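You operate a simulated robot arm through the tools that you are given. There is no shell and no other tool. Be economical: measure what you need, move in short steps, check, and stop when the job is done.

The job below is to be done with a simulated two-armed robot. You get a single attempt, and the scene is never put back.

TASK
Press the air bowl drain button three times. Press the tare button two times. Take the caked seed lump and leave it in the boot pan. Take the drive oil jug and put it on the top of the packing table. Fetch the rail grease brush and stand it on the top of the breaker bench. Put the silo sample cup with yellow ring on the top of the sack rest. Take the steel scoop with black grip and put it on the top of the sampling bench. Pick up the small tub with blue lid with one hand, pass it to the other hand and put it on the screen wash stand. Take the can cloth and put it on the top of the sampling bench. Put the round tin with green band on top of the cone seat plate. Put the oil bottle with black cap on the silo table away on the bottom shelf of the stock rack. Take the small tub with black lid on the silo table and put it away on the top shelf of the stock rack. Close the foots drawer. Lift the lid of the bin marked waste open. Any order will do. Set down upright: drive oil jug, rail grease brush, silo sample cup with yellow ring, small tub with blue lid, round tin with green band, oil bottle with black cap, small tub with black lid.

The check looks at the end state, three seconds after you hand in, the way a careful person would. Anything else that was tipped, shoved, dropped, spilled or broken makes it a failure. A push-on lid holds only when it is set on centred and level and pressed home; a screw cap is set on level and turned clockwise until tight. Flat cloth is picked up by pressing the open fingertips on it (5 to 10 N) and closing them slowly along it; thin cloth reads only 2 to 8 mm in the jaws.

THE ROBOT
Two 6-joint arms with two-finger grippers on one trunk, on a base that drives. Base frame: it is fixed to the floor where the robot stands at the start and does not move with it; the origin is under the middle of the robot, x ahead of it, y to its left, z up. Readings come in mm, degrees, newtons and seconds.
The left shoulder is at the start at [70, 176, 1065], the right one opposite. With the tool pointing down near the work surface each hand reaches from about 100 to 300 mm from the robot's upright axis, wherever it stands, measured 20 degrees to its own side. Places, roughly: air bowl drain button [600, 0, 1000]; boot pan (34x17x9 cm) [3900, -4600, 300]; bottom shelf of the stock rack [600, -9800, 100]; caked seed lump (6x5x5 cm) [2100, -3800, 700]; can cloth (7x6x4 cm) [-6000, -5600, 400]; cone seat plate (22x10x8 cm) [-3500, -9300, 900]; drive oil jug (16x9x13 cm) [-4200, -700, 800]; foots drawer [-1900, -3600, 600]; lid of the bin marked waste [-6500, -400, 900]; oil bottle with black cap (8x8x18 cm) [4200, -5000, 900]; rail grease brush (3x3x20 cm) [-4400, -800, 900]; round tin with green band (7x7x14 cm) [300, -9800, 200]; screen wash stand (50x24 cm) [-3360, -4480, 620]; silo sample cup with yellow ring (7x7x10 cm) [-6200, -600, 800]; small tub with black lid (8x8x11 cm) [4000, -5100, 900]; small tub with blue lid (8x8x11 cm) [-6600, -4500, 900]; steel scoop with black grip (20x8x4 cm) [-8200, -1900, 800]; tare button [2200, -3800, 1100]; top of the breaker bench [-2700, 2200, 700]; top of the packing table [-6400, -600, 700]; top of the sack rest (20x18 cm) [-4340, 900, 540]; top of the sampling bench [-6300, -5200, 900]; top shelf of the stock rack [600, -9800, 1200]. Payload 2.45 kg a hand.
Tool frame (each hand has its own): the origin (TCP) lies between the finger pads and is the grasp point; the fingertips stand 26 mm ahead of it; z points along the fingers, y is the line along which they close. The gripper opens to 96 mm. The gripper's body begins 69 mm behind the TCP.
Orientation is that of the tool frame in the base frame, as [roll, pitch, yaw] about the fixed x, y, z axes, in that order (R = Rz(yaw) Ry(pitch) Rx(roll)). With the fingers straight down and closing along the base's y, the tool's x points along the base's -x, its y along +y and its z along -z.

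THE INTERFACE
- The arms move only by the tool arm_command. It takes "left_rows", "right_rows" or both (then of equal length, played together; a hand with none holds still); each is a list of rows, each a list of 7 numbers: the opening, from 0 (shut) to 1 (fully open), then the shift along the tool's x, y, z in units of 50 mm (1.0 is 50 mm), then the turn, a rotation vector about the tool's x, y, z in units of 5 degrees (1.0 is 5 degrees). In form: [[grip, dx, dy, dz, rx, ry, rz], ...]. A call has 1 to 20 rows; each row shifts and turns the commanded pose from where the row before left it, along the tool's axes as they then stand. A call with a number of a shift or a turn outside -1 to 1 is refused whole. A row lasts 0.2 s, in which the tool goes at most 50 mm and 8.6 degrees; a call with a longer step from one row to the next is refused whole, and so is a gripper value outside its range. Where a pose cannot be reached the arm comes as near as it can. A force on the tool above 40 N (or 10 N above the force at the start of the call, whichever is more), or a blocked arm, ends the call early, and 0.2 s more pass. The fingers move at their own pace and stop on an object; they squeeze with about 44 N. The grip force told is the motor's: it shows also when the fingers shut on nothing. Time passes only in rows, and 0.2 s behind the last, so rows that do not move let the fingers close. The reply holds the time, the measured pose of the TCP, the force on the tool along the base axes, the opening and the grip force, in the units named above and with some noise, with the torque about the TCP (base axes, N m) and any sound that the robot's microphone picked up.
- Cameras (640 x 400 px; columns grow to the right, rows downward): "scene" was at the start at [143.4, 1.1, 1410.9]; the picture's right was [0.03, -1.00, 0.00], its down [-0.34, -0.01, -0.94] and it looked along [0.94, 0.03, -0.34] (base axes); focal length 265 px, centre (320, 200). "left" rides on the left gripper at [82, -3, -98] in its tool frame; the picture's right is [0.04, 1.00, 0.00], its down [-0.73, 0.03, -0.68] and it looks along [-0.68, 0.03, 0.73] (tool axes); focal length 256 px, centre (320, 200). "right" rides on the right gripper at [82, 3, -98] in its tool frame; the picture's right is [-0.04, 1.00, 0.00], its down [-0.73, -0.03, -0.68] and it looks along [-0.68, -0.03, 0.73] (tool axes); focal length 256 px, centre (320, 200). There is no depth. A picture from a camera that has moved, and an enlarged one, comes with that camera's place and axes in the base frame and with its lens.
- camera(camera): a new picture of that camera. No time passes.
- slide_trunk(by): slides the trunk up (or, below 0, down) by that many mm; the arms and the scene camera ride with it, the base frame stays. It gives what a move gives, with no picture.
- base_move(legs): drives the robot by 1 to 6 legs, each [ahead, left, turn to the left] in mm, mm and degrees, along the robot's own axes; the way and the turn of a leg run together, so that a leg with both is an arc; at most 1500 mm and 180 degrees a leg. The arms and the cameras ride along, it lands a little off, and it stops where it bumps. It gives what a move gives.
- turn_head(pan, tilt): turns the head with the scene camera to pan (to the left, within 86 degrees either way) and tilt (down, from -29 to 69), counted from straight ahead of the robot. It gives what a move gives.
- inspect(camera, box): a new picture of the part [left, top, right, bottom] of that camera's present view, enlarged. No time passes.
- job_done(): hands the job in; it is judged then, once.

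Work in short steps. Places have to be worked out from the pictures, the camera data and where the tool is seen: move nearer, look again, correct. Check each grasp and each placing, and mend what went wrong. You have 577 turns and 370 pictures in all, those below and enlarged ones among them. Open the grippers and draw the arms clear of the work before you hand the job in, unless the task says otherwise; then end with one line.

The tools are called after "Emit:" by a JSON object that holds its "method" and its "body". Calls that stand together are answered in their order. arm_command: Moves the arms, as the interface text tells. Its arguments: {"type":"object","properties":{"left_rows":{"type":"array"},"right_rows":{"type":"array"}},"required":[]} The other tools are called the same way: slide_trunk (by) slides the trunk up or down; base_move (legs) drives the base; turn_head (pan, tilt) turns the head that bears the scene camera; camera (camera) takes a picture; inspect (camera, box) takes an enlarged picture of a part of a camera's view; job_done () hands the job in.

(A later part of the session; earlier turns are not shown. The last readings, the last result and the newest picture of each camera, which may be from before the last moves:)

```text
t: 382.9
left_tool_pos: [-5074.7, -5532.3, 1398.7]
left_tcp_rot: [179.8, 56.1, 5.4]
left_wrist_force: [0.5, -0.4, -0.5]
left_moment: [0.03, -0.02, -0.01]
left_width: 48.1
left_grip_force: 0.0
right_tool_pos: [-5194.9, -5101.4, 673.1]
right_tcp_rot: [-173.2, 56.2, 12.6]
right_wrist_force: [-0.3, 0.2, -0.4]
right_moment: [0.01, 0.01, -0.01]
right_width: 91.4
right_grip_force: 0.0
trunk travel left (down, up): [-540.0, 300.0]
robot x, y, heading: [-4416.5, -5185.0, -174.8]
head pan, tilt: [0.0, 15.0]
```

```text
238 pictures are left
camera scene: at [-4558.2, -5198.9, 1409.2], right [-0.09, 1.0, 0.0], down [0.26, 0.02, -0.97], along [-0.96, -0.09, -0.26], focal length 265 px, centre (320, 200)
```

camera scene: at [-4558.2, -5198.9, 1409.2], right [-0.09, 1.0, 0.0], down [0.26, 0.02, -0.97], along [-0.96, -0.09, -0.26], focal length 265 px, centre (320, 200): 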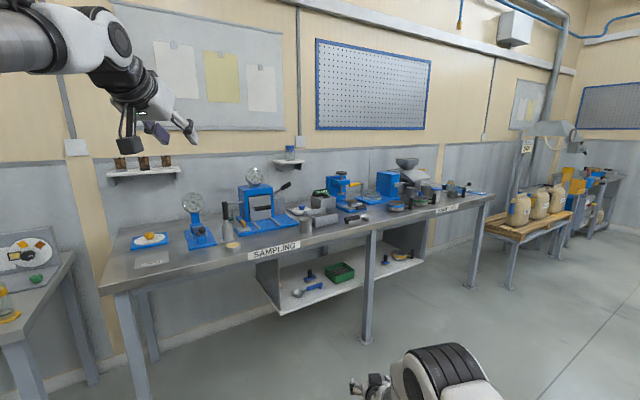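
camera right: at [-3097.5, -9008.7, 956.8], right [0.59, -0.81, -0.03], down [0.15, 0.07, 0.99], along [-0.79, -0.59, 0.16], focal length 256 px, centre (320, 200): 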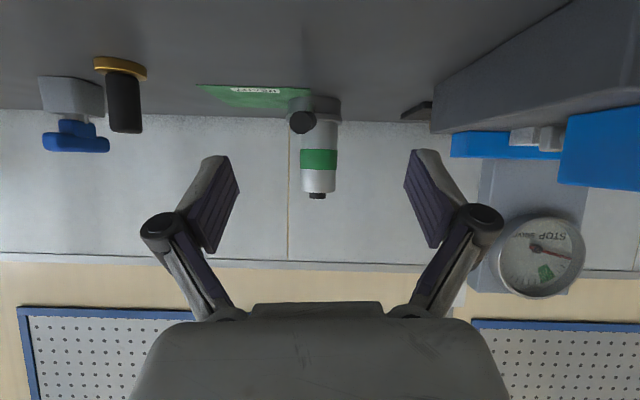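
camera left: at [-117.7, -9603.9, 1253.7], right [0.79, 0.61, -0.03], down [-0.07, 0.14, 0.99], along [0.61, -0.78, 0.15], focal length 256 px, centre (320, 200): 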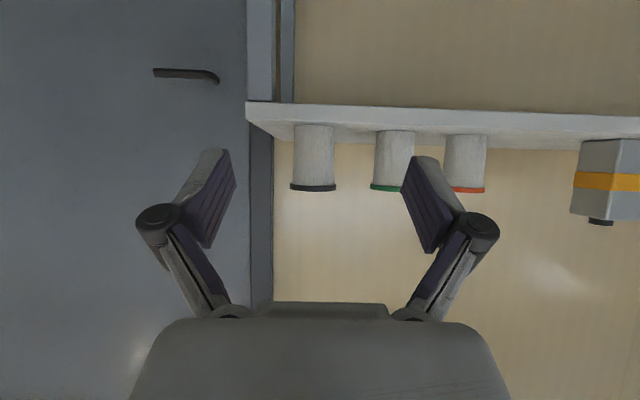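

The sampling bench is ahead; I enlarge the undershelf and the bench's right part.

Emit:
{"method": "inspect", "body": {"camera": "scene", "box": [240, 230, 440, 330]}}

Emit:
{"method": "inspect", "body": {"camera": "scene", "box": [280, 140, 500, 240]}}

```text
3.20 times, centred on (340, 280) of scene
camera zoom: at [-4558.2, -5198.9, 1409.2], right [-0.09, 1.0, 0.0], down [0.26, 0.02, -0.97], along [-0.96, -0.09, -0.26], focal length 848 px, centre (256, -56)
```

zoom: 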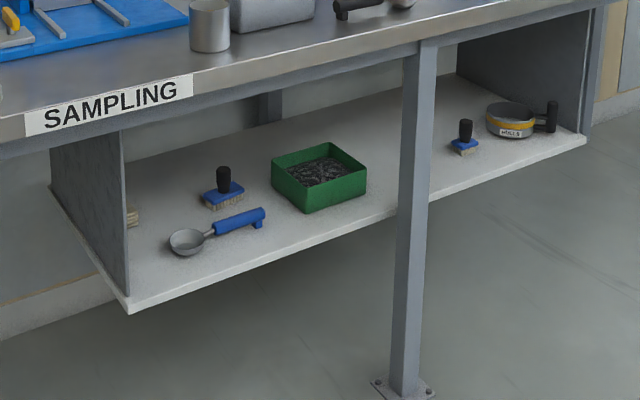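

```text
2.91 times, centred on (390, 190) of scene
camera zoom: at [-4558.2, -5198.9, 1409.2], right [-0.09, 1.0, 0.0], down [0.26, 0.02, -0.97], along [-0.96, -0.09, -0.26], focal length 771 px, centre (116, 229)
```

zoom: 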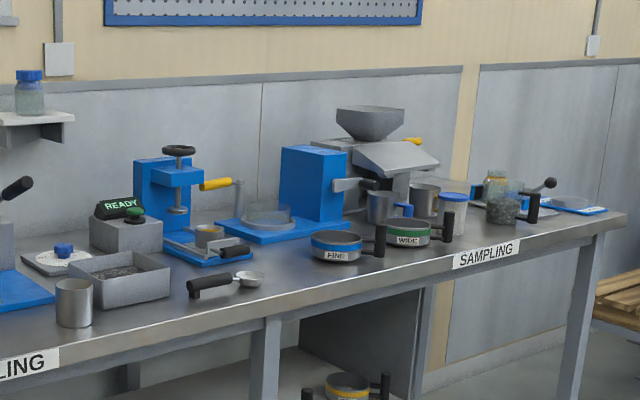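

The blue-lidded tub is on the bench near its right end; the cloth is probably the beige bundle hidden behind the undershelf's left panel. I square up to the bench in front of it.

Emit:
{"method": "base_move", "body": {"legs": [[411, -450, 31]]}}

Emit:
{"method": "camera", "body": {"camera": "scene"}}

```text
t: 386.3
left_tool_pos: [-5349.4, -5541.4, 1399.2]
left_tcp_rot: [179.8, 56.1, 36.1]
left_wrist_force: [0.3, 0.4, -0.1]
left_moment: [0.0, -0.01, 0.01]
left_width: 48.1
left_grip_force: 0.1
right_tool_pos: [-5671.8, -5232.2, 672.5]
right_tcp_rot: [-173.2, 56.2, 43.1]
right_wrist_force: [0.2, -0.2, -0.2]
right_moment: [0.05, 0.0, 0.01]
right_width: 90.9
right_grip_force: 0.1
trunk travel left (down, up): [-540.0, 300.0]
robot x, y, heading: [-4961.1, -4906.1, -144.3]
head pan, tilt: [0.0, 15.0]
```

```text
235 pictures are left
camera scene: at [-5076.1, -4991.2, 1409.1], right [-0.59, 0.81, 0.0], down [0.21, 0.15, -0.97], along [-0.78, -0.57, -0.26], focal length 265 px, centre (320, 200)
```

scene: 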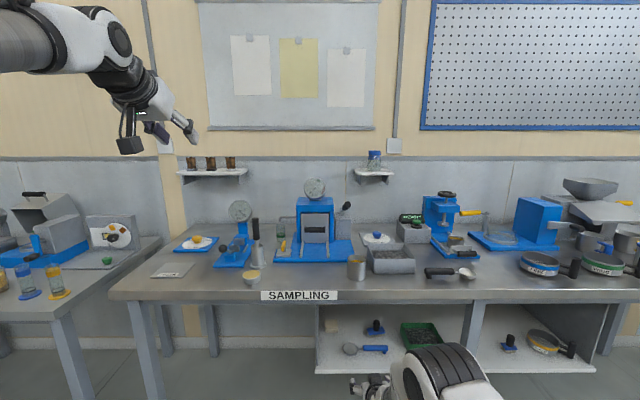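

Emit:
{"method": "inspect", "body": {"camera": "scene", "box": [300, 290, 440, 380]}}

Emit:
{"method": "camera", "body": {"camera": "right"}}

```text
4.44 times, centred on (370, 335) of scene
camera zoom: at [-5076.1, -4991.2, 1409.1], right [-0.59, 0.81, 0.0], down [0.21, 0.15, -0.97], along [-0.78, -0.57, -0.26], focal length 1178 px, centre (98, -400)
```

zoom: 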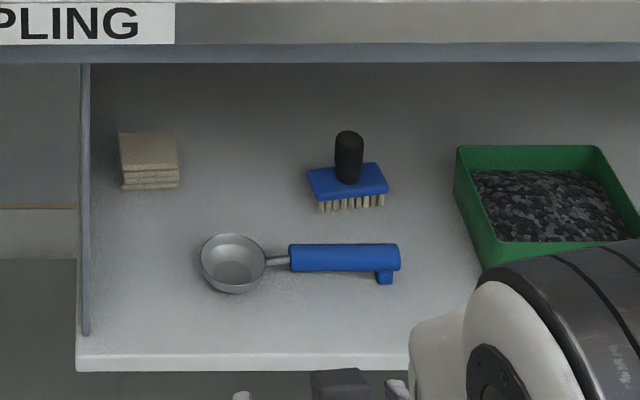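

```text
233 pictures are left
camera right: at [-5568.7, -5156.5, 658.0], right [0.59, -0.81, -0.03], down [0.15, 0.07, 0.99], along [-0.79, -0.59, 0.16], focal length 256 px, centre (320, 200)
```

right: 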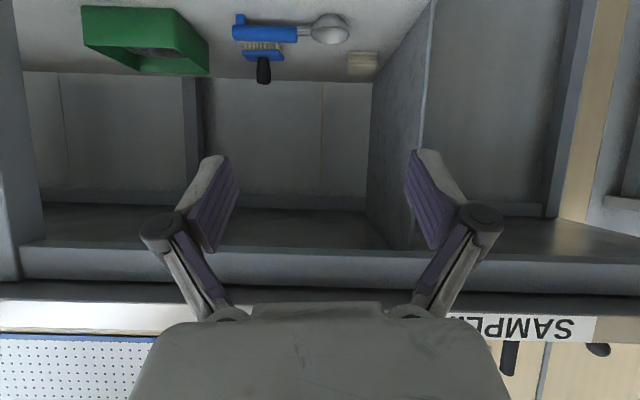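

The folded cloth is at about (-6046, -5626, 420) on the undershelf (z≈400), left of the spoon. I raise the left hand out of the way, tilt the right tool to 50° down and open it.

Emit:
{"method": "arm_command", "body": {"left_rows": [[0, -0.43, 0, -0.78, 0, 0, 0], [0, -0.43, 0, -0.78, 0, 0, 0], [0, -0.43, 0, -0.78, 0, 0, 0], [0, 0, 0, 0, 0, 0, 0]], "right_rows": [[1, 0, 0, 0, 0, 1, 0], [1, 0, 0, 0, 0, 1, 0], [1, 0, 0, 0, 0, 1, 0], [1, 0, 0, 0, 0, 0.2, 0]]}}

Emit:
{"method": "slide_trunk", "body": {"by": -190}}

Emit:
{"method": "camera", "body": {"camera": "right"}}

```text
t: 387.3
left_tool_pos: [-5295.0, -5501.4, 1513.9]
left_tcp_rot: [179.7, 56.1, 36.1]
left_wrist_force: [0.5, 0.3, -0.6]
left_moment: [-0.02, -0.02, -0.01]
left_width: 0.0
left_grip_force: 28.6
left hand out of reach, approached as far as the arm can: row 3
right_tool_pos: [-5672.0, -5233.0, 673.9]
right_tcp_rot: [-175.1, 40.2, 40.8]
right_wrist_force: [-0.2, -0.2, 0.2]
right_moment: [-0.03, -0.01, 0.0]
right_width: 96.3
right_grip_force: 0.2
trunk travel left (down, up): [-540.0, 300.0]
robot x, y, heading: [-4958.4, -4904.9, -144.1]
head pan, tilt: [0.0, 15.0]
```

```text
t: 389.4
left_tool_pos: [-5297.4, -5501.3, 1323.6]
left_tcp_rot: [179.8, 56.1, 36.1]
left_wrist_force: [0.2, -0.2, 0.2]
left_moment: [-0.02, -0.03, -0.02]
left_width: 0.2
left_grip_force: 28.6
right_tool_pos: [-5671.0, -5233.0, 482.1]
right_tcp_rot: [-175.0, 40.3, 40.9]
right_wrist_force: [-0.5, 0.2, 0.3]
right_moment: [-0.03, -0.01, 0.03]
right_width: 96.0
right_grip_force: 0.0
trunk travel left (down, up): [-350.0, 490.0]
robot x, y, heading: [-4961.9, -4905.3, -143.9]
head pan, tilt: [0.0, 15.0]
```

```text
232 pictures are left
camera right: at [-5568.1, -5159.3, 503.3], right [0.58, -0.81, -0.04], down [-0.07, -0.1, 0.99], along [-0.81, -0.58, -0.12], focal length 256 px, centre (320, 200)
```

right: 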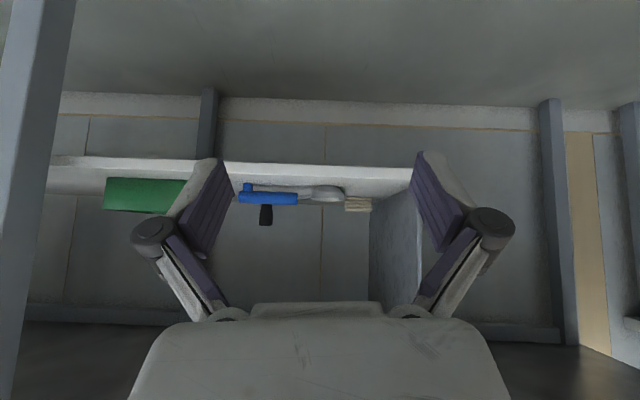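

The left side panel is only ~20 mm beside the cloth, too tight for a finger and knuckles. I'll first drag the cloth ~55 mm right by pressing closed fingertips on it. I close, move left 95 and ahead 330, and look.

Emit:
{"method": "arm_command", "body": {"right_rows": [[0, 0, 0, 0, 0, 0, 0], [0, 0, 0, 0, 0, 0, 0], [0, 0, 0, 0, 0, 0, 0]]}}

Emit:
{"method": "slide_trunk", "body": {"by": 15}}

Emit:
{"method": "base_move", "body": {"legs": [[0, 93, 0], [330, 0, 0]]}}

Emit:
{"method": "camera", "body": {"camera": "right"}}

Emit:
{"method": "camera", "body": {"camera": "scene"}}

```text
t: 390.2
left_tool_pos: [-5297.6, -5502.2, 1322.8]
left_tcp_rot: [179.8, 56.1, 36.1]
left_wrist_force: [0.7, 0.2, -0.2]
left_moment: [0.01, 0.01, 0.01]
left_width: 0.1
left_grip_force: 28.7
right_tool_pos: [-5671.2, -5232.7, 481.9]
right_tcp_rot: [-175.0, 40.4, 40.8]
right_wrist_force: [-0.5, -0.7, -0.4]
right_moment: [0.0, 0.0, 0.03]
right_width: 0.2
right_grip_force: 27.9
trunk travel left (down, up): [-350.0, 490.0]
robot x, y, heading: [-4960.6, -4905.1, -144.1]
head pan, tilt: [0.0, 15.0]
```

```text
t: 390.9
left_tool_pos: [-5297.4, -5501.5, 1338.2]
left_tcp_rot: [179.8, 56.1, 36.1]
left_wrist_force: [-0.4, -0.8, 0.1]
left_moment: [-0.04, -0.01, -0.01]
left_width: 0.1
left_grip_force: 28.5
right_tool_pos: [-5672.3, -5231.4, 496.9]
right_tcp_rot: [-175.1, 40.3, 40.9]
right_wrist_force: [1.3, -0.4, -0.6]
right_moment: [0.01, 0.0, 0.0]
right_width: 0.2
right_grip_force: 29.1
trunk travel left (down, up): [-365.0, 475.0]
robot x, y, heading: [-4960.7, -4910.9, -144.1]
head pan, tilt: [0.0, 15.0]
```

```text
t: 393.8
left_tool_pos: [-5511.7, -5771.2, 1337.5]
left_tcp_rot: [179.8, 56.1, 36.1]
left_wrist_force: [-0.1, -0.4, -0.5]
left_moment: [-0.03, 0.03, 0.0]
left_width: 0.2
left_grip_force: 28.8
right_tool_pos: [-5883.9, -5502.1, 497.1]
right_tcp_rot: [-175.1, 40.3, 40.8]
right_wrist_force: [0.2, -0.2, -0.8]
right_moment: [-0.01, -0.01, -0.01]
right_width: 0.0
right_grip_force: 28.3
trunk travel left (down, up): [-365.0, 475.0]
robot x, y, heading: [-5174.9, -5174.3, -144.0]
head pan, tilt: [0.0, 15.0]
```

```text
231 pictures are left
camera right: at [-5781.7, -5428.3, 517.6], right [0.58, -0.81, -0.04], down [-0.07, -0.1, 0.99], along [-0.81, -0.58, -0.12], focal length 256 px, centre (320, 200)
```

right: 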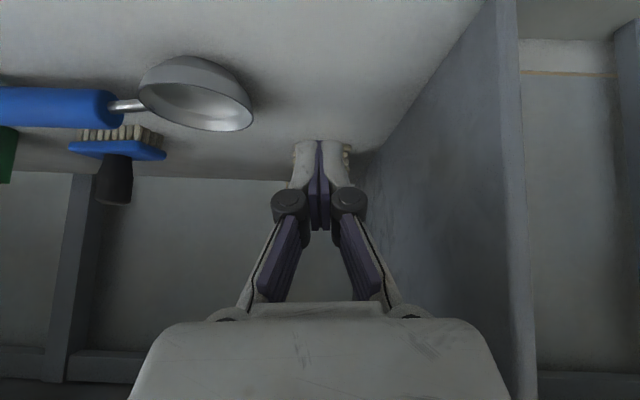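

```text
230 pictures are left
camera scene: at [-5289.9, -5260.6, 1234.0], right [-0.59, 0.81, 0.0], down [0.21, 0.15, -0.97], along [-0.78, -0.56, -0.26], focal length 265 px, centre (320, 200)
```

scene: 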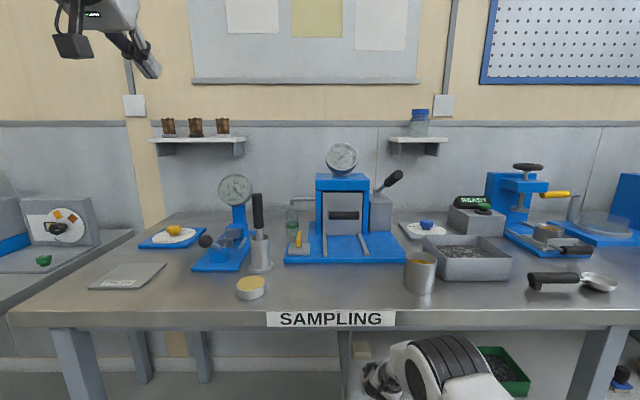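

The cloth lies straight beyond the fingertips. I drive 190 ahead, then lower until light contact on its top.

Emit:
{"method": "base_move", "body": {"legs": [[190, 0, 0]]}}

Emit:
{"method": "camera", "body": {"camera": "right"}}

```text
t: 394.8
left_tool_pos: [-5546.1, -5789.5, 1349.5]
left_tcp_rot: [179.9, 57.1, 35.5]
left_wrist_force: [-0.8, 0.3, -0.6]
left_moment: [0.0, 0.01, -0.05]
left_width: 0.1
left_grip_force: 28.3
right_tool_pos: [-5915.6, -5521.9, 495.5]
right_tcp_rot: [-174.7, 39.5, 41.1]
right_wrist_force: [0.1, 1.0, 0.1]
right_moment: [0.03, 0.0, 0.0]
right_width: 0.0
right_grip_force: 28.3
trunk travel left (down, up): [-365.0, 475.0]
robot x, y, heading: [-5222.6, -5210.7, -144.6]
head pan, tilt: [0.0, 15.0]
stopped in leg 1: the robot was blocked; the commanded pose is now the measured one
```

```text
229 pictures are left
camera right: at [-5812.3, -5448.9, 517.8], right [0.59, -0.81, -0.04], down [-0.08, -0.11, 0.99], along [-0.81, -0.58, -0.13], focal length 256 px, centre (320, 200)
```

right: 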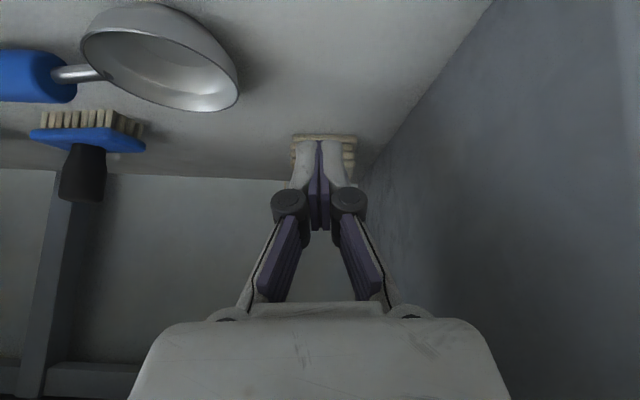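

Blocked: the right elbow probably met the bench edge. I back off 350 mm and fold the left hand: tool pointing down and drawn toward the body, so I can lower the trunk fully.

Emit:
{"method": "base_move", "body": {"legs": [[-350, 0, 0]]}}

Emit:
{"method": "arm_command", "body": {"left_rows": [[0, 0.3, 0, 0, 0, 1, 0], [0, 0.3, 0, 0, 0, 1, 0], [0, 0.3, 0, 0, 0, 1, 0], [0, 0.3, 0, 0, 0, 1, 0], [0, 0.3, 0, 0, 0, 1, 0], [0, 0.3, 0, 0, 0, 1, 0], [0, 0.3, 0, 0, 0, 1, 0], [0, 0.5, 0, 0.5, 0, 0, 0], [0, 0.5, 0, 0.7, 0, 0, 0], [0, 0.5, 0, 0.7, 0, 0, 0], [0, 0.5, 0, 0.7, 0, 0, 0], [0, 0.5, 0, 0.7, 0, 0, 0], [0, 0.5, 0, 0.7, 0, 0, 0], [0, 0.5, 0, 0.7, 0, 0, 0], [0, 0.5, 0, 0.7, 0, 0, 0]]}}

Emit:
{"method": "camera", "body": {"camera": "scene"}}

```text
t: 397.1
left_tool_pos: [-5276.5, -5599.8, 1338.9]
left_tcp_rot: [179.9, 56.2, 35.7]
left_wrist_force: [0.5, 0.9, -0.5]
left_moment: [-0.01, -0.03, -0.01]
left_width: 0.0
left_grip_force: 27.7
right_tool_pos: [-5635.4, -5323.7, 478.6]
right_tcp_rot: [-175.1, 38.4, 40.8]
right_wrist_force: [-0.5, 0.3, 0.8]
right_moment: [0.03, -0.01, 0.02]
right_width: 0.0
right_grip_force: 28.4
trunk travel left (down, up): [-365.0, 475.0]
robot x, y, heading: [-4936.9, -5006.9, -144.5]
head pan, tilt: [0.0, 15.0]
```

```text
t: 400.3
left_tool_pos: [-5210.8, -5553.4, 950.7]
left_tcp_rot: [179.9, 21.1, 35.7]
left_wrist_force: [-0.4, 0.3, -0.7]
left_moment: [0.0, 0.01, -0.01]
left_width: 0.1
left_grip_force: 28.4
left hand out of reach, approached as far as the arm can: row 2, 4, 6, 7, 9, 10, 11, 12, 13, 14
right_tool_pos: [-5635.2, -5324.7, 478.6]
right_tcp_rot: [-175.0, 38.3, 40.9]
right_wrist_force: [0.2, -0.2, 0.7]
right_moment: [-0.02, 0.02, -0.02]
right_width: 0.0
right_grip_force: 28.3
trunk travel left (down, up): [-365.0, 475.0]
robot x, y, heading: [-4935.4, -5009.7, -144.9]
head pan, tilt: [0.0, 15.0]
```

```text
228 pictures are left
camera scene: at [-5053.4, -5092.5, 1234.1], right [-0.58, 0.82, 0.0], down [0.21, 0.15, -0.97], along [-0.79, -0.56, -0.26], focal length 265 px, centre (320, 200)
```

scene: 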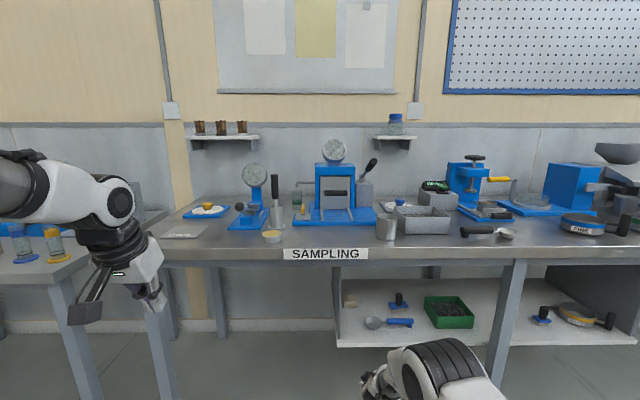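

I draw the left hand farther back toward the body.

Emit:
{"method": "arm_command", "body": {"left_rows": [[0, 0.5, 0, 0, 0, 1, 0], [0, 0.5, 0, 0, 0, 1, 0], [0, 0.7, 0, 0.3, 0, 1, 0], [0, 0.7, 0, 0.3, 0, 1, 0], [0, 0.7, 0, 0.3, 0, 0, 0], [0, 0.7, 0, 0.3, 0, 0, 0], [0, 0.7, 0, 0.3, 0, 0, 0], [0, 0.7, 0, 0.3, 0, 0, 0]]}}

```text
t: 402.1
left_tool_pos: [-5064.4, -5440.9, 781.0]
left_tcp_rot: [179.9, 1.1, 35.7]
left_wrist_force: [0.6, -0.3, 0.4]
left_moment: [-0.02, 0.05, 0.02]
left_width: 0.0
left_grip_force: 28.3
left hand out of reach, approached as far as the arm can: row 1, 2, 3, 4, 5, 6, 7, 8
right_tool_pos: [-5635.9, -5322.6, 478.8]
right_tcp_rot: [-175.0, 38.4, 40.9]
right_wrist_force: [0.6, -0.3, 0.4]
right_moment: [0.01, 0.0, 0.0]
right_width: 0.0
right_grip_force: 28.4
trunk travel left (down, up): [-365.0, 475.0]
robot x, y, heading: [-4934.5, -5007.6, -144.8]
head pan, tilt: [0.0, 15.0]
```

Left is folded compactly. Now I raise the right arm 330 mm relative and lower the trunk by 345 so its elbow stays below the bench.

Emit:
{"method": "arm_command", "body": {"right_rows": [[0, -0.51, 0, -0.65, 0, 0, 0], [0, -0.51, 0, -0.65, 0, 0, 0], [0, -0.51, 0, -0.65, 0, 0, 0], [0, -0.51, 0, -0.65, 0, 0, 0], [0, -0.51, 0, -0.65, 0, 0, 0], [0, -0.51, 0, -0.65, 0, 0, 0], [0, -0.51, 0, -0.65, 0, 0, 0], [0, -0.51, 0, -0.65, 0, 0, 0]]}}

Emit:
{"method": "slide_trunk", "body": {"by": -345}}

Emit:
{"method": "turn_head", "body": {"pan": -10, "tilt": 20}}

Emit:
{"method": "camera", "body": {"camera": "scene"}}

```text
t: 403.9
left_tool_pos: [-5064.8, -5441.2, 782.8]
left_tcp_rot: [179.8, 1.2, 35.7]
left_wrist_force: [0.7, 0.3, -0.3]
left_moment: [0.03, -0.01, 0.0]
left_width: 0.3
left_grip_force: 28.1
right_tool_pos: [-5618.7, -5340.3, 811.4]
right_tcp_rot: [-175.0, 38.4, 41.0]
right_wrist_force: [-0.7, 0.6, 0.1]
right_moment: [0.0, 0.01, -0.04]
right_width: 0.0
right_grip_force: 28.6
trunk travel left (down, up): [-365.0, 475.0]
robot x, y, heading: [-4933.4, -5006.4, -144.9]
head pan, tilt: [0.0, 15.0]
```

```text
t: 407.3
left_tool_pos: [-5064.6, -5440.2, 437.4]
left_tcp_rot: [179.9, 1.0, 35.7]
left_wrist_force: [-0.1, 0.4, 1.0]
left_moment: [-0.04, 0.03, 0.05]
left_width: 0.0
left_grip_force: 29.1
right_tool_pos: [-5620.9, -5341.5, 464.5]
right_tcp_rot: [-175.0, 38.3, 40.9]
right_wrist_force: [-0.1, 0.6, -0.3]
right_moment: [0.02, -0.01, -0.02]
right_width: 0.2
right_grip_force: 29.0
trunk travel left (down, up): [-20.0, 820.0]
robot x, y, heading: [-4936.9, -5003.5, -144.6]
head pan, tilt: [0.0, 15.0]
```

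```text
t: 408.0
left_tool_pos: [-5065.2, -5441.3, 437.5]
left_tcp_rot: [179.9, 1.1, 35.7]
left_wrist_force: [-0.6, 0.2, -0.2]
left_moment: [0.04, 0.01, 0.0]
left_width: 0.1
left_grip_force: 28.5
right_tool_pos: [-5620.2, -5342.1, 464.9]
right_tcp_rot: [-175.0, 38.3, 40.8]
right_wrist_force: [-1.1, 0.4, 0.1]
right_moment: [-0.02, -0.01, 0.0]
right_width: 0.2
right_grip_force: 29.0
trunk travel left (down, up): [-20.0, 820.0]
robot x, y, heading: [-4938.5, -5005.7, -144.6]
head pan, tilt: [-10.0, 20.0]
```

```text
227 pictures are left
camera scene: at [-5061.3, -5078.1, 881.0], right [-0.43, 0.9, 0.0], down [0.31, 0.15, -0.94], along [-0.85, -0.4, -0.34], focal length 265 px, centre (320, 200)
```

scene: 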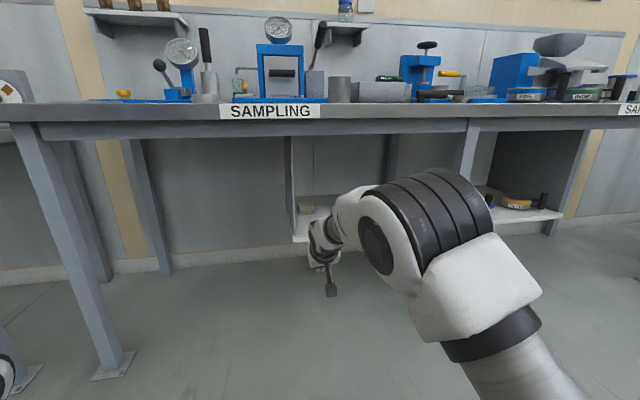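

Apron bottom works out at z≈785, so the elbow (top ≈775) should pass under. I raise the right hand 25 mm, align 15 right, and advance 300 mm carefully.

Emit:
{"method": "arm_command", "body": {"right_rows": [[0, -0.31, 0, -0.39, 0, 0, 0]]}}

Emit:
{"method": "slide_trunk", "body": {"by": -18}}

Emit:
{"method": "base_move", "body": {"legs": [[300, -14, 0]]}}

Emit:
{"method": "camera", "body": {"camera": "scene"}}

Emit:
{"method": "camera", "body": {"camera": "right"}}

```text
t: 408.4
left_tool_pos: [-5065.6, -5440.4, 438.7]
left_tcp_rot: [179.9, 1.1, 35.7]
left_wrist_force: [-0.1, 0.1, -0.1]
left_moment: [0.03, -0.01, -0.03]
left_width: 0.1
left_grip_force: 28.5
right_tool_pos: [-5620.0, -5342.7, 489.7]
right_tcp_rot: [-175.0, 38.3, 40.9]
right_wrist_force: [0.2, 0.0, 0.1]
right_moment: [-0.01, -0.01, -0.03]
right_width: 0.2
right_grip_force: 28.5
trunk travel left (down, up): [-20.0, 820.0]
robot x, y, heading: [-4933.9, -5007.1, -145.0]
head pan, tilt: [-10.0, 20.0]
```

```text
t: 409.0
left_tool_pos: [-5064.9, -5441.1, 419.8]
left_tcp_rot: [179.9, 1.1, 35.7]
left_wrist_force: [-0.4, -0.4, -1.3]
left_moment: [-0.03, 0.0, 0.03]
left_width: 0.1
left_grip_force: 28.3
right_tool_pos: [-5618.2, -5343.4, 470.7]
right_tcp_rot: [-175.1, 38.3, 40.8]
right_wrist_force: [0.5, 1.0, 0.2]
right_moment: [-0.01, -0.01, -0.02]
right_width: 0.0
right_grip_force: 28.3
trunk travel left (down, up): [-2.0, 838.0]
robot x, y, heading: [-4936.7, -5010.7, -144.5]
head pan, tilt: [-10.0, 20.0]
```

```text
t: 411.1
left_tool_pos: [-5318.0, -5603.0, 419.9]
left_tcp_rot: [179.9, 1.2, 35.6]
left_wrist_force: [0.6, -0.4, -0.3]
left_moment: [0.0, 0.0, 0.0]
left_width: 0.1
left_grip_force: 28.6
right_tool_pos: [-5870.7, -5502.4, 471.9]
right_tcp_rot: [-175.0, 38.3, 40.9]
right_wrist_force: [0.3, -0.2, -0.2]
right_moment: [-0.02, 0.0, -0.01]
right_width: 0.0
right_grip_force: 28.6
trunk travel left (down, up): [-2.0, 838.0]
robot x, y, heading: [-5189.4, -5170.4, -144.8]
head pan, tilt: [-10.0, 20.0]
```

```text
226 pictures are left
camera scene: at [-5313.6, -5239.3, 863.0], right [-0.43, 0.9, 0.0], down [0.31, 0.15, -0.94], along [-0.85, -0.4, -0.34], focal length 265 px, centre (320, 200)
```

scene: 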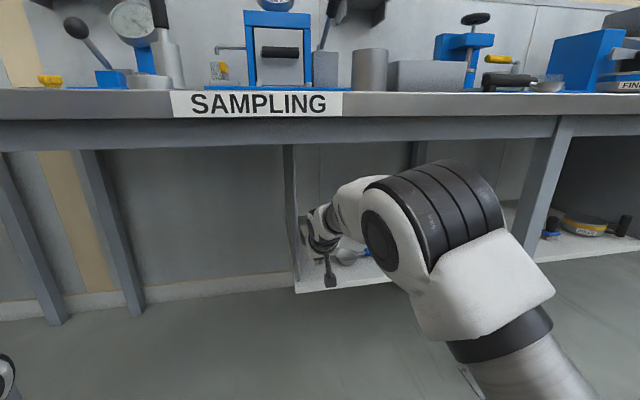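

```text
225 pictures are left
camera right: at [-5769.1, -5430.6, 496.5], right [0.59, -0.81, -0.04], down [-0.1, -0.12, 0.99], along [-0.8, -0.58, -0.15], focal length 256 px, centre (320, 200)
```

right: 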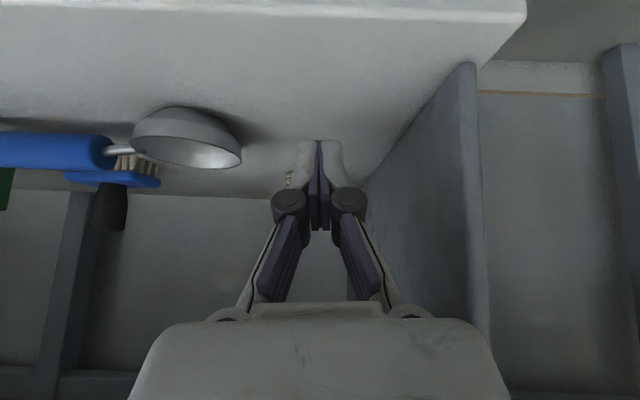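

The elbow would just graze the apron. Instead of driving, I extend the arm itself forward 190 mm, which also lowers the elbow.

Emit:
{"method": "arm_command", "body": {"right_rows": [[0, -0.6, 0, 0.47, 0, 0, 0], [0, -0.6, 0, 0.47, 0, 0, 0], [0, -0.6, 0, 0.47, 0, 0, 0], [0, -0.6, 0, 0.47, 0, 0, 0]]}}

Emit:
{"method": "camera", "body": {"camera": "scene"}}

Emit:
{"method": "camera", "body": {"camera": "right"}}

```text
t: 412.1
left_tool_pos: [-5318.7, -5601.7, 418.9]
left_tcp_rot: [179.9, 1.1, 35.6]
left_wrist_force: [0.1, 0.5, 0.2]
left_moment: [-0.02, -0.02, -0.02]
left_width: 0.0
left_grip_force: 28.2
right_tool_pos: [-5964.7, -5569.9, 468.7]
right_tcp_rot: [-174.8, 38.3, 40.8]
right_wrist_force: [0.3, 0.1, -0.5]
right_moment: [0.02, -0.02, -0.04]
right_width: 0.0
right_grip_force: 28.9
right hand out of reach, approached as far as the arm can: row 4
trunk travel left (down, up): [-2.0, 838.0]
robot x, y, heading: [-5190.4, -5169.9, -145.0]
head pan, tilt: [-10.0, 20.0]
```

```text
224 pictures are left
camera scene: at [-5313.8, -5239.4, 862.9], right [-0.43, 0.9, 0.0], down [0.31, 0.15, -0.94], along [-0.85, -0.4, -0.34], focal length 265 px, centre (320, 200)
```

scene: 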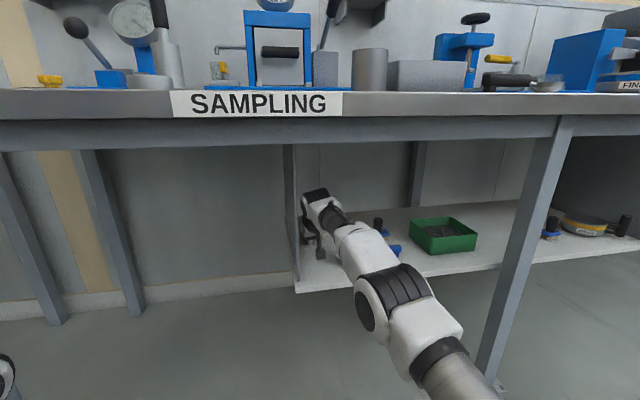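

```text
223 pictures are left
camera right: at [-5862.5, -5497.4, 494.1], right [0.59, -0.81, -0.04], down [-0.1, -0.13, 0.99], along [-0.8, -0.57, -0.15], focal length 256 px, centre (320, 200)
```

right: 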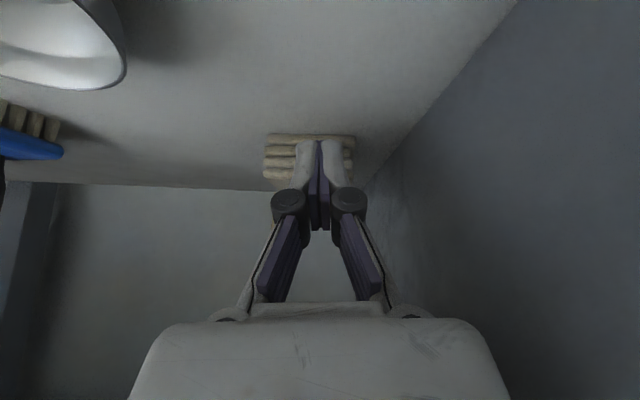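

Now the elbow is well clear. The cloth's centre is ~105 mm ahead of the TCP, 7 mm right. I raise 15 mm and drive 85 ahead, 8 right.

Emit:
{"method": "slide_trunk", "body": {"by": 18}}

Emit:
{"method": "base_move", "body": {"legs": [[85, -8, 0]]}}

Emit:
{"method": "camera", "body": {"camera": "right"}}

```text
t: 412.7
left_tool_pos: [-5318.1, -5602.0, 436.7]
left_tcp_rot: [179.9, 1.0, 35.6]
left_wrist_force: [0.2, 0.0, 0.3]
left_moment: [0.0, 0.01, 0.0]
left_width: 0.0
left_grip_force: 28.7
right_tool_pos: [-5964.4, -5570.1, 488.5]
right_tcp_rot: [-175.0, 38.3, 40.9]
right_wrist_force: [0.4, 0.2, -0.8]
right_moment: [0.04, 0.02, 0.01]
right_width: 0.0
right_grip_force: 28.5
trunk travel left (down, up): [-20.0, 820.0]
robot x, y, heading: [-5186.4, -5166.9, -144.8]
head pan, tilt: [-10.0, 20.0]
```

```text
t: 413.8
left_tool_pos: [-5391.9, -5644.5, 436.1]
left_tcp_rot: [179.9, 1.2, 35.8]
left_wrist_force: [0.4, -1.2, -0.2]
left_moment: [-0.02, -0.01, -0.02]
left_width: 0.0
left_grip_force: 28.4
right_tool_pos: [-6038.3, -5613.4, 488.5]
right_tcp_rot: [-175.0, 38.3, 40.8]
right_wrist_force: [0.0, 0.1, 0.5]
right_moment: [-0.01, -0.02, 0.01]
right_width: 0.0
right_grip_force: 28.2
trunk travel left (down, up): [-20.0, 820.0]
robot x, y, heading: [-5263.0, -5212.7, -144.8]
head pan, tilt: [-10.0, 20.0]
```

```text
222 pictures are left
camera right: at [-5936.3, -5540.3, 512.9], right [0.59, -0.81, -0.04], down [-0.1, -0.12, 0.99], along [-0.8, -0.58, -0.15], focal length 256 px, centre (320, 200)
```

right: 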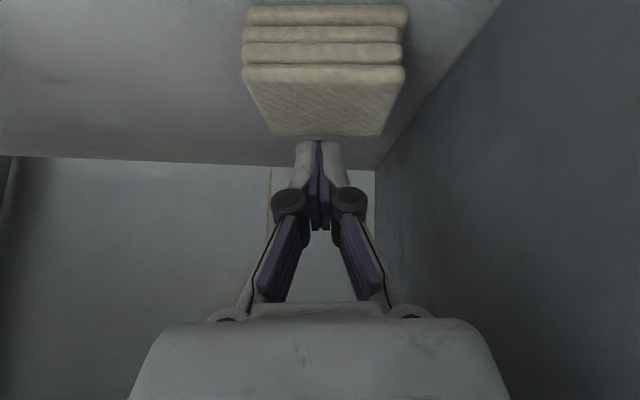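

The tip stands over the cloth's middle. I press down gently in 4 mm steps.

Emit:
{"method": "arm_command", "body": {"right_rows": [[0, 0.124, 0, 0.157, 0, 0, 0], [0, 0.062, 0, 0.078, 0, 0, 0], [0, 0.05, 0, 0.063, 0, 0, 0], [0, 0, 0, 0, 0, 0, 0]]}}

```text
t: 414.8
left_tool_pos: [-5390.5, -5645.0, 440.1]
left_tcp_rot: [179.8, 1.5, 35.6]
left_wrist_force: [0.2, 0.6, -0.7]
left_moment: [0.03, 0.02, -0.01]
left_width: 0.1
left_grip_force: 28.5
right_tool_pos: [-6038.1, -5611.7, 480.7]
right_tcp_rot: [-174.9, 39.3, 41.0]
right_wrist_force: [-6.7, -4.8, 37.8]
right_moment: [-0.27, 0.38, 0.03]
right_width: 6.0
right_grip_force: 27.9
trunk travel left (down, up): [-20.0, 820.0]
robot x, y, heading: [-5261.5, -5210.5, -145.0]
head pan, tilt: [-10.0, 20.0]
```

Contact force is too high; I ease to ~12 N and drag to the right 50 mm.

Emit:
{"method": "arm_command", "body": {"right_rows": [[0, -0.09, 0, -0.115, 0, 0, 0], [0, 0, -0.15, 0, 0, 0, 0], [0, 0, -0.2, 0, 0, 0, 0], [0, 0, -0.2, 0, 0, 0, 0], [0, 0, -0.2, 0, 0, 0, 0], [0, 0, -0.2, 0, 0, 0, 0], [0, 0, -0.2, 0, 0, 0, 0]]}}

Emit:
{"method": "camera", "body": {"camera": "right"}}

```text
t: 416.4
left_tool_pos: [-5392.3, -5644.2, 438.0]
left_tcp_rot: [179.9, 1.1, 35.6]
left_wrist_force: [0.4, -0.4, 0.2]
left_moment: [-0.01, 0.0, 0.02]
left_width: 0.0
left_grip_force: 28.4
right_tool_pos: [-6074.0, -5566.7, 480.5]
right_tcp_rot: [-174.9, 38.3, 40.9]
right_wrist_force: [3.1, -2.0, 8.0]
right_moment: [-0.11, -0.04, 0.06]
right_width: 6.4
right_grip_force: 28.7
trunk travel left (down, up): [-20.0, 820.0]
robot x, y, heading: [-5261.8, -5210.9, -144.7]
head pan, tilt: [-10.0, 20.0]
```

```text
221 pictures are left
camera right: at [-5971.2, -5493.8, 505.7], right [0.59, -0.81, -0.04], down [-0.1, -0.12, 0.99], along [-0.8, -0.57, -0.15], focal length 256 px, centre (320, 200)
```

right: 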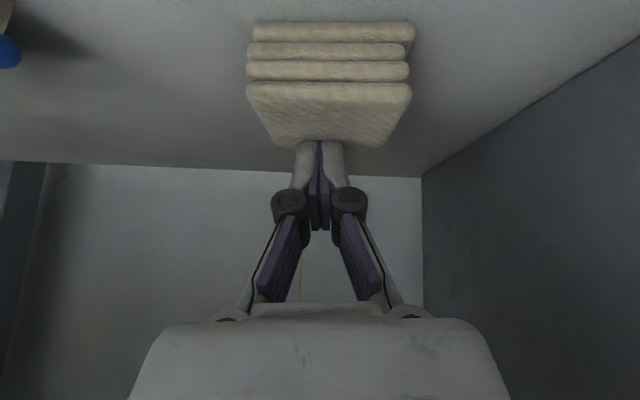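

The stack slid right with the fingertips. I lift, open fully, shift 10 forward and 3 left, and lower around it.

Emit:
{"method": "arm_command", "body": {"right_rows": [[0, -0.3, 0, -0.38, 0, 0, 0], [0.5, -0.25, 0, -0.31, 0, 0, 0], [1, -0.15, 0.06, 0.12, 0, 0, 0], [1, 0, 0, 0, 0, 0, 0], [1, 0.3, 0, 0.38, 0, 0, 0], [1, 0.25, 0, 0.31, 0, 0, 0]]}}

Emit:
{"method": "camera", "body": {"camera": "right"}}

```text
t: 417.8
left_tool_pos: [-5392.0, -5645.6, 438.2]
left_tcp_rot: [179.9, 1.2, 35.7]
left_wrist_force: [-0.8, -0.1, 0.1]
left_moment: [0.02, 0.03, -0.01]
left_width: 0.0
left_grip_force: 28.8
right_tool_pos: [-6073.4, -5567.8, 478.3]
right_tcp_rot: [-175.0, 38.3, 40.9]
right_wrist_force: [0.0, -0.2, 0.4]
right_moment: [0.0, 0.03, -0.01]
right_width: 95.9
right_grip_force: 0.0
right hand out of reach, approached as far as the arm can: row 3
trunk travel left (down, up): [-20.0, 820.0]
robot x, y, heading: [-5260.9, -5209.9, -144.8]
head pan, tilt: [-10.0, 20.0]
```

```text
220 pictures are left
camera right: at [-5970.8, -5494.6, 503.3], right [0.59, -0.81, -0.04], down [-0.1, -0.12, 0.99], along [-0.8, -0.58, -0.15], focal length 256 px, centre (320, 200)
```

right: 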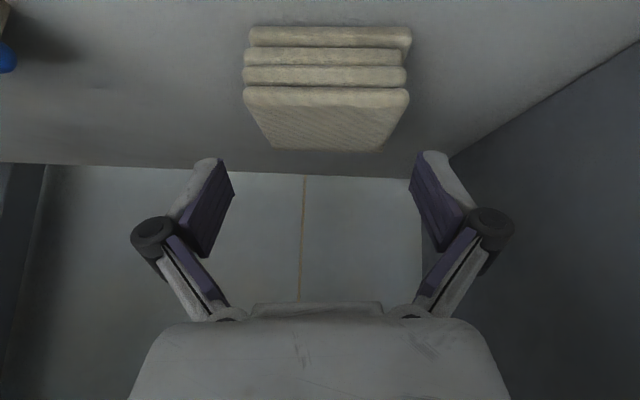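

I advance the base 12 mm and lower the open fingers 32 mm around the cloth.

Emit:
{"method": "base_move", "body": {"legs": [[12, 2, 0]]}}

Emit:
{"method": "arm_command", "body": {"right_rows": [[1, 0.13, 0, 0.165, 0, 0, 0], [1, 0.13, 0, 0.165, 0, 0, 0], [1, 0.1, 0, 0.126, 0, 0, 0], [1, 0, 0, 0, 0, 0, 0]]}}

Emit:
{"method": "camera", "body": {"camera": "right"}}

```text
t: 418.6
left_tool_pos: [-5401.0, -5652.9, 437.4]
left_tcp_rot: [179.9, 1.1, 35.6]
left_wrist_force: [0.2, 0.5, 1.1]
left_moment: [-0.02, -0.03, 0.01]
left_width: 0.0
left_grip_force: 28.3
right_tool_pos: [-6082.0, -5576.5, 477.6]
right_tcp_rot: [-175.1, 38.4, 41.0]
right_wrist_force: [0.2, -0.1, 0.1]
right_moment: [0.01, 0.0, 0.02]
right_width: 96.1
right_grip_force: 0.1
trunk travel left (down, up): [-20.0, 820.0]
robot x, y, heading: [-5270.7, -5218.5, -144.8]
head pan, tilt: [-10.0, 20.0]
```

```text
t: 419.6
left_tool_pos: [-5400.9, -5653.9, 437.2]
left_tcp_rot: [179.9, 1.1, 35.7]
left_wrist_force: [-0.1, -0.4, 0.4]
left_moment: [-0.01, 0.03, 0.0]
left_width: 0.0
left_grip_force: 28.7
right_tool_pos: [-6083.4, -5573.6, 449.6]
right_tcp_rot: [-174.9, 38.4, 41.0]
right_wrist_force: [0.5, -0.4, -0.6]
right_moment: [-0.02, 0.02, 0.0]
right_width: 96.1
right_grip_force: 0.1
trunk travel left (down, up): [-20.0, 820.0]
robot x, y, heading: [-5272.1, -5219.2, -144.5]
head pan, tilt: [-10.0, 20.0]
```

```text
219 pictures are left
camera right: at [-5980.6, -5501.3, 474.2], right [0.59, -0.81, -0.04], down [-0.1, -0.12, 0.99], along [-0.8, -0.58, -0.15], focal length 256 px, centre (320, 200)
```

right: 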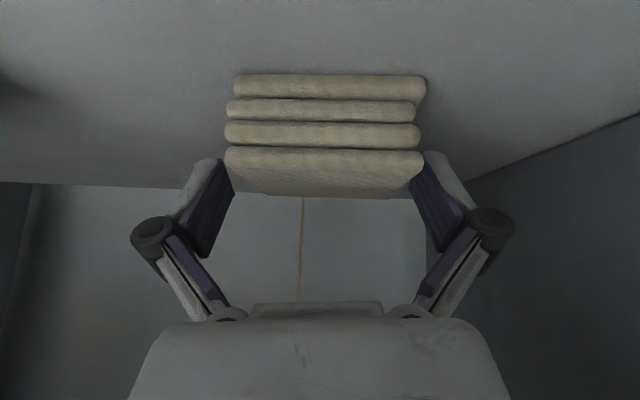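

The pads straddle the cloth. I close slowly.

Emit:
{"method": "arm_command", "body": {"right_rows": [[0.8, 0, 0, 0, 0, 0, 0], [0.6, 0, 0, 0, 0, 0, 0], [0.4, 0, 0, 0, 0, 0, 0], [0, 0, 0, 0, 0, 0, 0], [0, 0, 0, 0, 0, 0, 0]]}}

Emit:
{"method": "camera", "body": {"camera": "right"}}

```text
t: 420.8
left_tool_pos: [-5401.3, -5654.0, 436.7]
left_tcp_rot: [179.9, 1.1, 35.7]
left_wrist_force: [-0.2, -0.2, -0.3]
left_moment: [-0.05, -0.01, 0.0]
left_width: 0.0
left_grip_force: 28.6
right_tool_pos: [-6083.0, -5573.6, 450.8]
right_tcp_rot: [-174.9, 38.4, 40.9]
right_wrist_force: [0.0, -0.4, 2.3]
right_moment: [-0.12, -0.09, -0.01]
right_width: 67.7
right_grip_force: 44.2
trunk travel left (down, up): [-20.0, 820.0]
robot x, y, heading: [-5270.3, -5221.9, -144.7]
head pan, tilt: [-10.0, 20.0]
```

```text
218 pictures are left
camera right: at [-5980.5, -5501.4, 474.8], right [0.59, -0.81, -0.04], down [-0.1, -0.12, 0.99], along [-0.8, -0.58, -0.15], focal length 256 px, centre (320, 200)
```

right: 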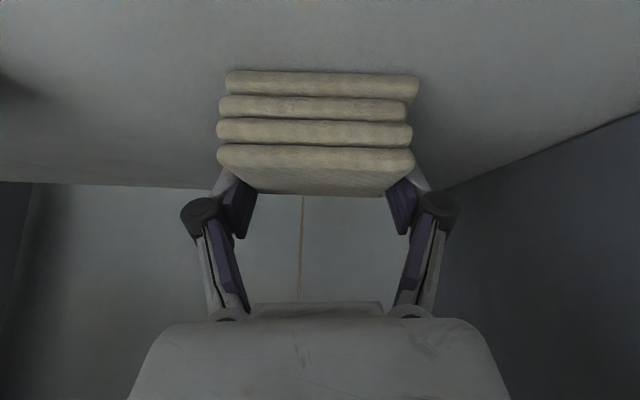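

Gripped solidly at 68 mm. I lift 40 mm by the trunk and check.

Emit:
{"method": "slide_trunk", "body": {"by": 40}}

Emit:
{"method": "camera", "body": {"camera": "right"}}

```text
t: 421.6
left_tool_pos: [-5400.7, -5654.4, 477.6]
left_tcp_rot: [179.9, 1.0, 35.8]
left_wrist_force: [0.2, -0.2, -0.3]
left_moment: [-0.01, -0.01, -0.04]
left_width: 0.0
left_grip_force: 28.6
right_tool_pos: [-6083.9, -5573.2, 488.5]
right_tcp_rot: [-175.1, 38.3, 40.8]
right_wrist_force: [-1.0, -0.1, -0.5]
right_moment: [-0.02, -0.01, 0.05]
right_width: 67.6
right_grip_force: 44.4
trunk travel left (down, up): [-60.0, 780.0]
robot x, y, heading: [-5274.7, -5218.3, -144.7]
head pan, tilt: [-10.0, 20.0]
```

```text
217 pictures are left
camera right: at [-5980.7, -5501.4, 514.0], right [0.59, -0.81, -0.04], down [-0.1, -0.12, 0.99], along [-0.8, -0.57, -0.15], focal length 256 px, centre (320, 200)
```

right: 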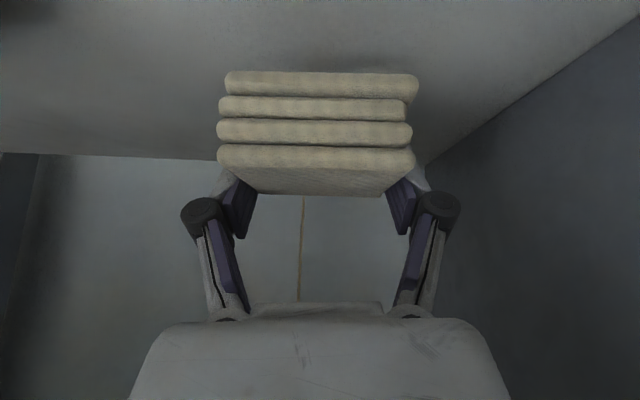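

The cloth is lifted whole. I back out 450 mm, raise the trunk, and look at the bench top for the placing spot.

Emit:
{"method": "base_move", "body": {"legs": [[-450, 0, 0]]}}

Emit:
{"method": "slide_trunk", "body": {"by": 400}}

Emit:
{"method": "slide_trunk", "body": {"by": 110}}

Emit:
{"method": "turn_head", "body": {"pan": 0, "tilt": 30}}

Emit:
{"method": "camera", "body": {"camera": "scene"}}

Emit:
{"method": "camera", "body": {"camera": "right"}}

```text
t: 424.3
left_tool_pos: [-5034.5, -5395.5, 477.9]
left_tcp_rot: [179.9, 1.1, 35.7]
left_wrist_force: [0.0, 0.0, -1.0]
left_moment: [0.0, -0.02, -0.02]
left_width: 0.0
left_grip_force: 28.9
right_tool_pos: [-5716.9, -5316.4, 488.6]
right_tcp_rot: [-175.0, 38.4, 41.0]
right_wrist_force: [-0.7, 0.0, -0.5]
right_moment: [0.04, 0.04, 0.0]
right_width: 67.1
right_grip_force: 43.6
trunk travel left (down, up): [-60.0, 780.0]
robot x, y, heading: [-4909.2, -4962.3, -144.9]
head pan, tilt: [-10.0, 20.0]
```

```text
t: 428.1
left_tool_pos: [-5034.7, -5394.7, 877.5]
left_tcp_rot: [179.9, 1.2, 35.9]
left_wrist_force: [-0.8, 0.5, 0.2]
left_moment: [0.04, -0.02, 0.03]
left_width: 0.1
left_grip_force: 28.5
right_tool_pos: [-5716.6, -5316.3, 889.8]
right_tcp_rot: [-175.0, 38.3, 41.0]
right_wrist_force: [-0.6, 0.5, -0.2]
right_moment: [-0.04, -0.01, -0.02]
right_width: 66.8
right_grip_force: 44.4
trunk travel left (down, up): [-460.0, 380.0]
robot x, y, heading: [-4906.5, -4964.1, -144.2]
head pan, tilt: [-10.0, 20.0]
```

```text
t: 429.5
left_tool_pos: [-5033.8, -5394.4, 987.4]
left_tcp_rot: [179.9, 1.0, 35.9]
left_wrist_force: [-0.2, 0.0, 0.0]
left_moment: [0.0, -0.02, -0.02]
left_width: 0.0
left_grip_force: 28.1
right_tool_pos: [-5716.9, -5317.4, 998.9]
right_tcp_rot: [-174.9, 38.3, 41.0]
right_wrist_force: [0.7, -0.2, -0.5]
right_moment: [-0.02, 0.01, 0.05]
right_width: 67.3
right_grip_force: 44.2
trunk travel left (down, up): [-570.0, 270.0]
robot x, y, heading: [-4904.1, -4962.2, -144.7]
head pan, tilt: [-10.0, 20.0]
```

```text
t: 430.3
left_tool_pos: [-5033.5, -5393.8, 986.5]
left_tcp_rot: [179.8, 1.2, 35.8]
left_wrist_force: [-0.7, -0.4, -0.6]
left_moment: [-0.01, 0.0, 0.0]
left_width: 0.0
left_grip_force: 28.8
right_tool_pos: [-5717.6, -5316.5, 1000.2]
right_tcp_rot: [-174.9, 38.4, 41.0]
right_wrist_force: [-0.6, -1.0, -0.6]
right_moment: [-0.02, 0.03, 0.01]
right_width: 66.9
right_grip_force: 43.8
trunk travel left (down, up): [-570.0, 270.0]
robot x, y, heading: [-4905.6, -4962.1, -144.9]
head pan, tilt: [0.0, 30.0]
```

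```text
216 pictures are left
camera scene: at [-5020.6, -5044.0, 1415.0], right [-0.58, 0.82, 0.0], down [0.41, 0.29, -0.87], along [-0.71, -0.5, -0.5], focal length 265 px, centre (320, 200)
```

scene: 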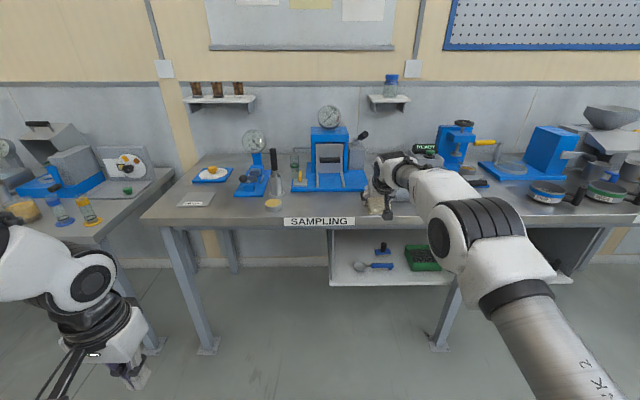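

```text
215 pictures are left
camera right: at [-5614.7, -5243.7, 1024.3], right [0.59, -0.81, -0.04], down [-0.1, -0.12, 0.99], along [-0.8, -0.58, -0.15], focal length 256 px, centre (320, 200)
```

right: 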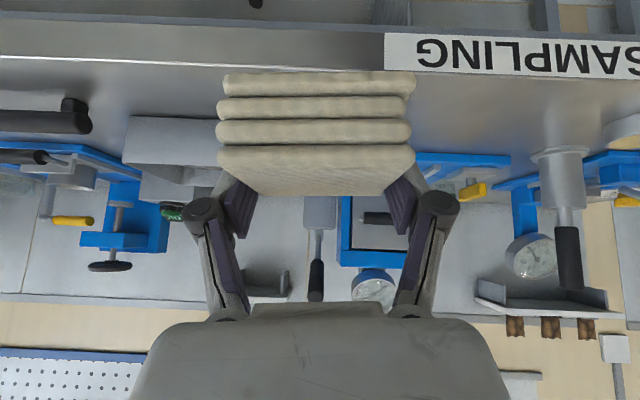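

Free spot: in front of the blue press, left of the cup. I move 177 left and 210 ahead.

Emit:
{"method": "base_move", "body": {"legs": [[0, 177, 0], [205, 0, 0]]}}

Emit:
{"method": "camera", "body": {"camera": "right"}}

Emit:
{"method": "inspect", "body": {"camera": "scene", "box": [230, 120, 450, 260]}}

```text
t: 433.0
left_tool_pos: [-5099.3, -5656.0, 987.2]
left_tcp_rot: [179.9, 1.0, 35.8]
left_wrist_force: [-0.2, 0.3, 1.1]
left_moment: [-0.02, -0.02, -0.03]
left_width: 0.0
left_grip_force: 28.3
right_tool_pos: [-5782.8, -5577.0, 1000.1]
right_tcp_rot: [-175.1, 38.3, 40.9]
right_wrist_force: [-0.4, -0.2, 0.1]
right_moment: [-0.01, -0.01, 0.01]
right_width: 67.1
right_grip_force: 44.2
trunk travel left (down, up): [-570.0, 270.0]
robot x, y, heading: [-4970.0, -5223.9, -144.8]
head pan, tilt: [0.0, 30.0]
```

```text
214 pictures are left
camera right: at [-5679.5, -5504.9, 1024.2], right [0.59, -0.81, -0.04], down [-0.1, -0.12, 0.99], along [-0.8, -0.58, -0.15], focal length 256 px, centre (320, 200)
```

right: 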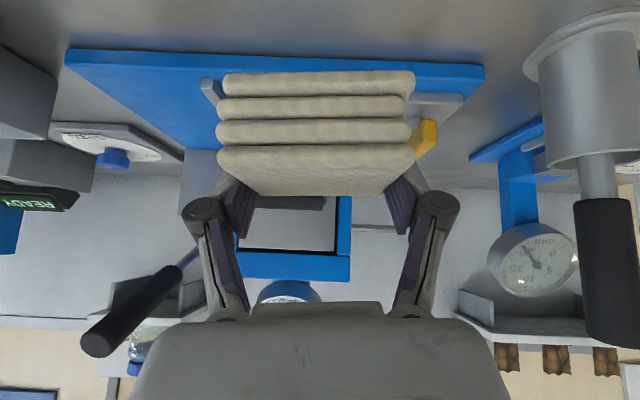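

```text
2.86 times, centred on (340, 190) of scene
camera zoom: at [-5085.2, -5305.9, 1414.9], right [-0.58, 0.82, 0.0], down [0.41, 0.29, -0.87], along [-0.71, -0.5, -0.5], focal length 757 px, centre (263, 229)
```

zoom: 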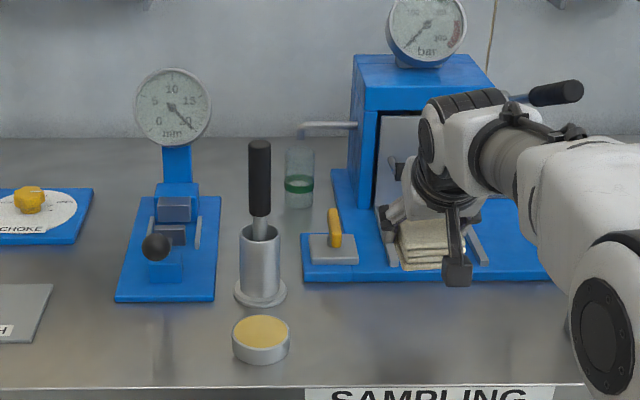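

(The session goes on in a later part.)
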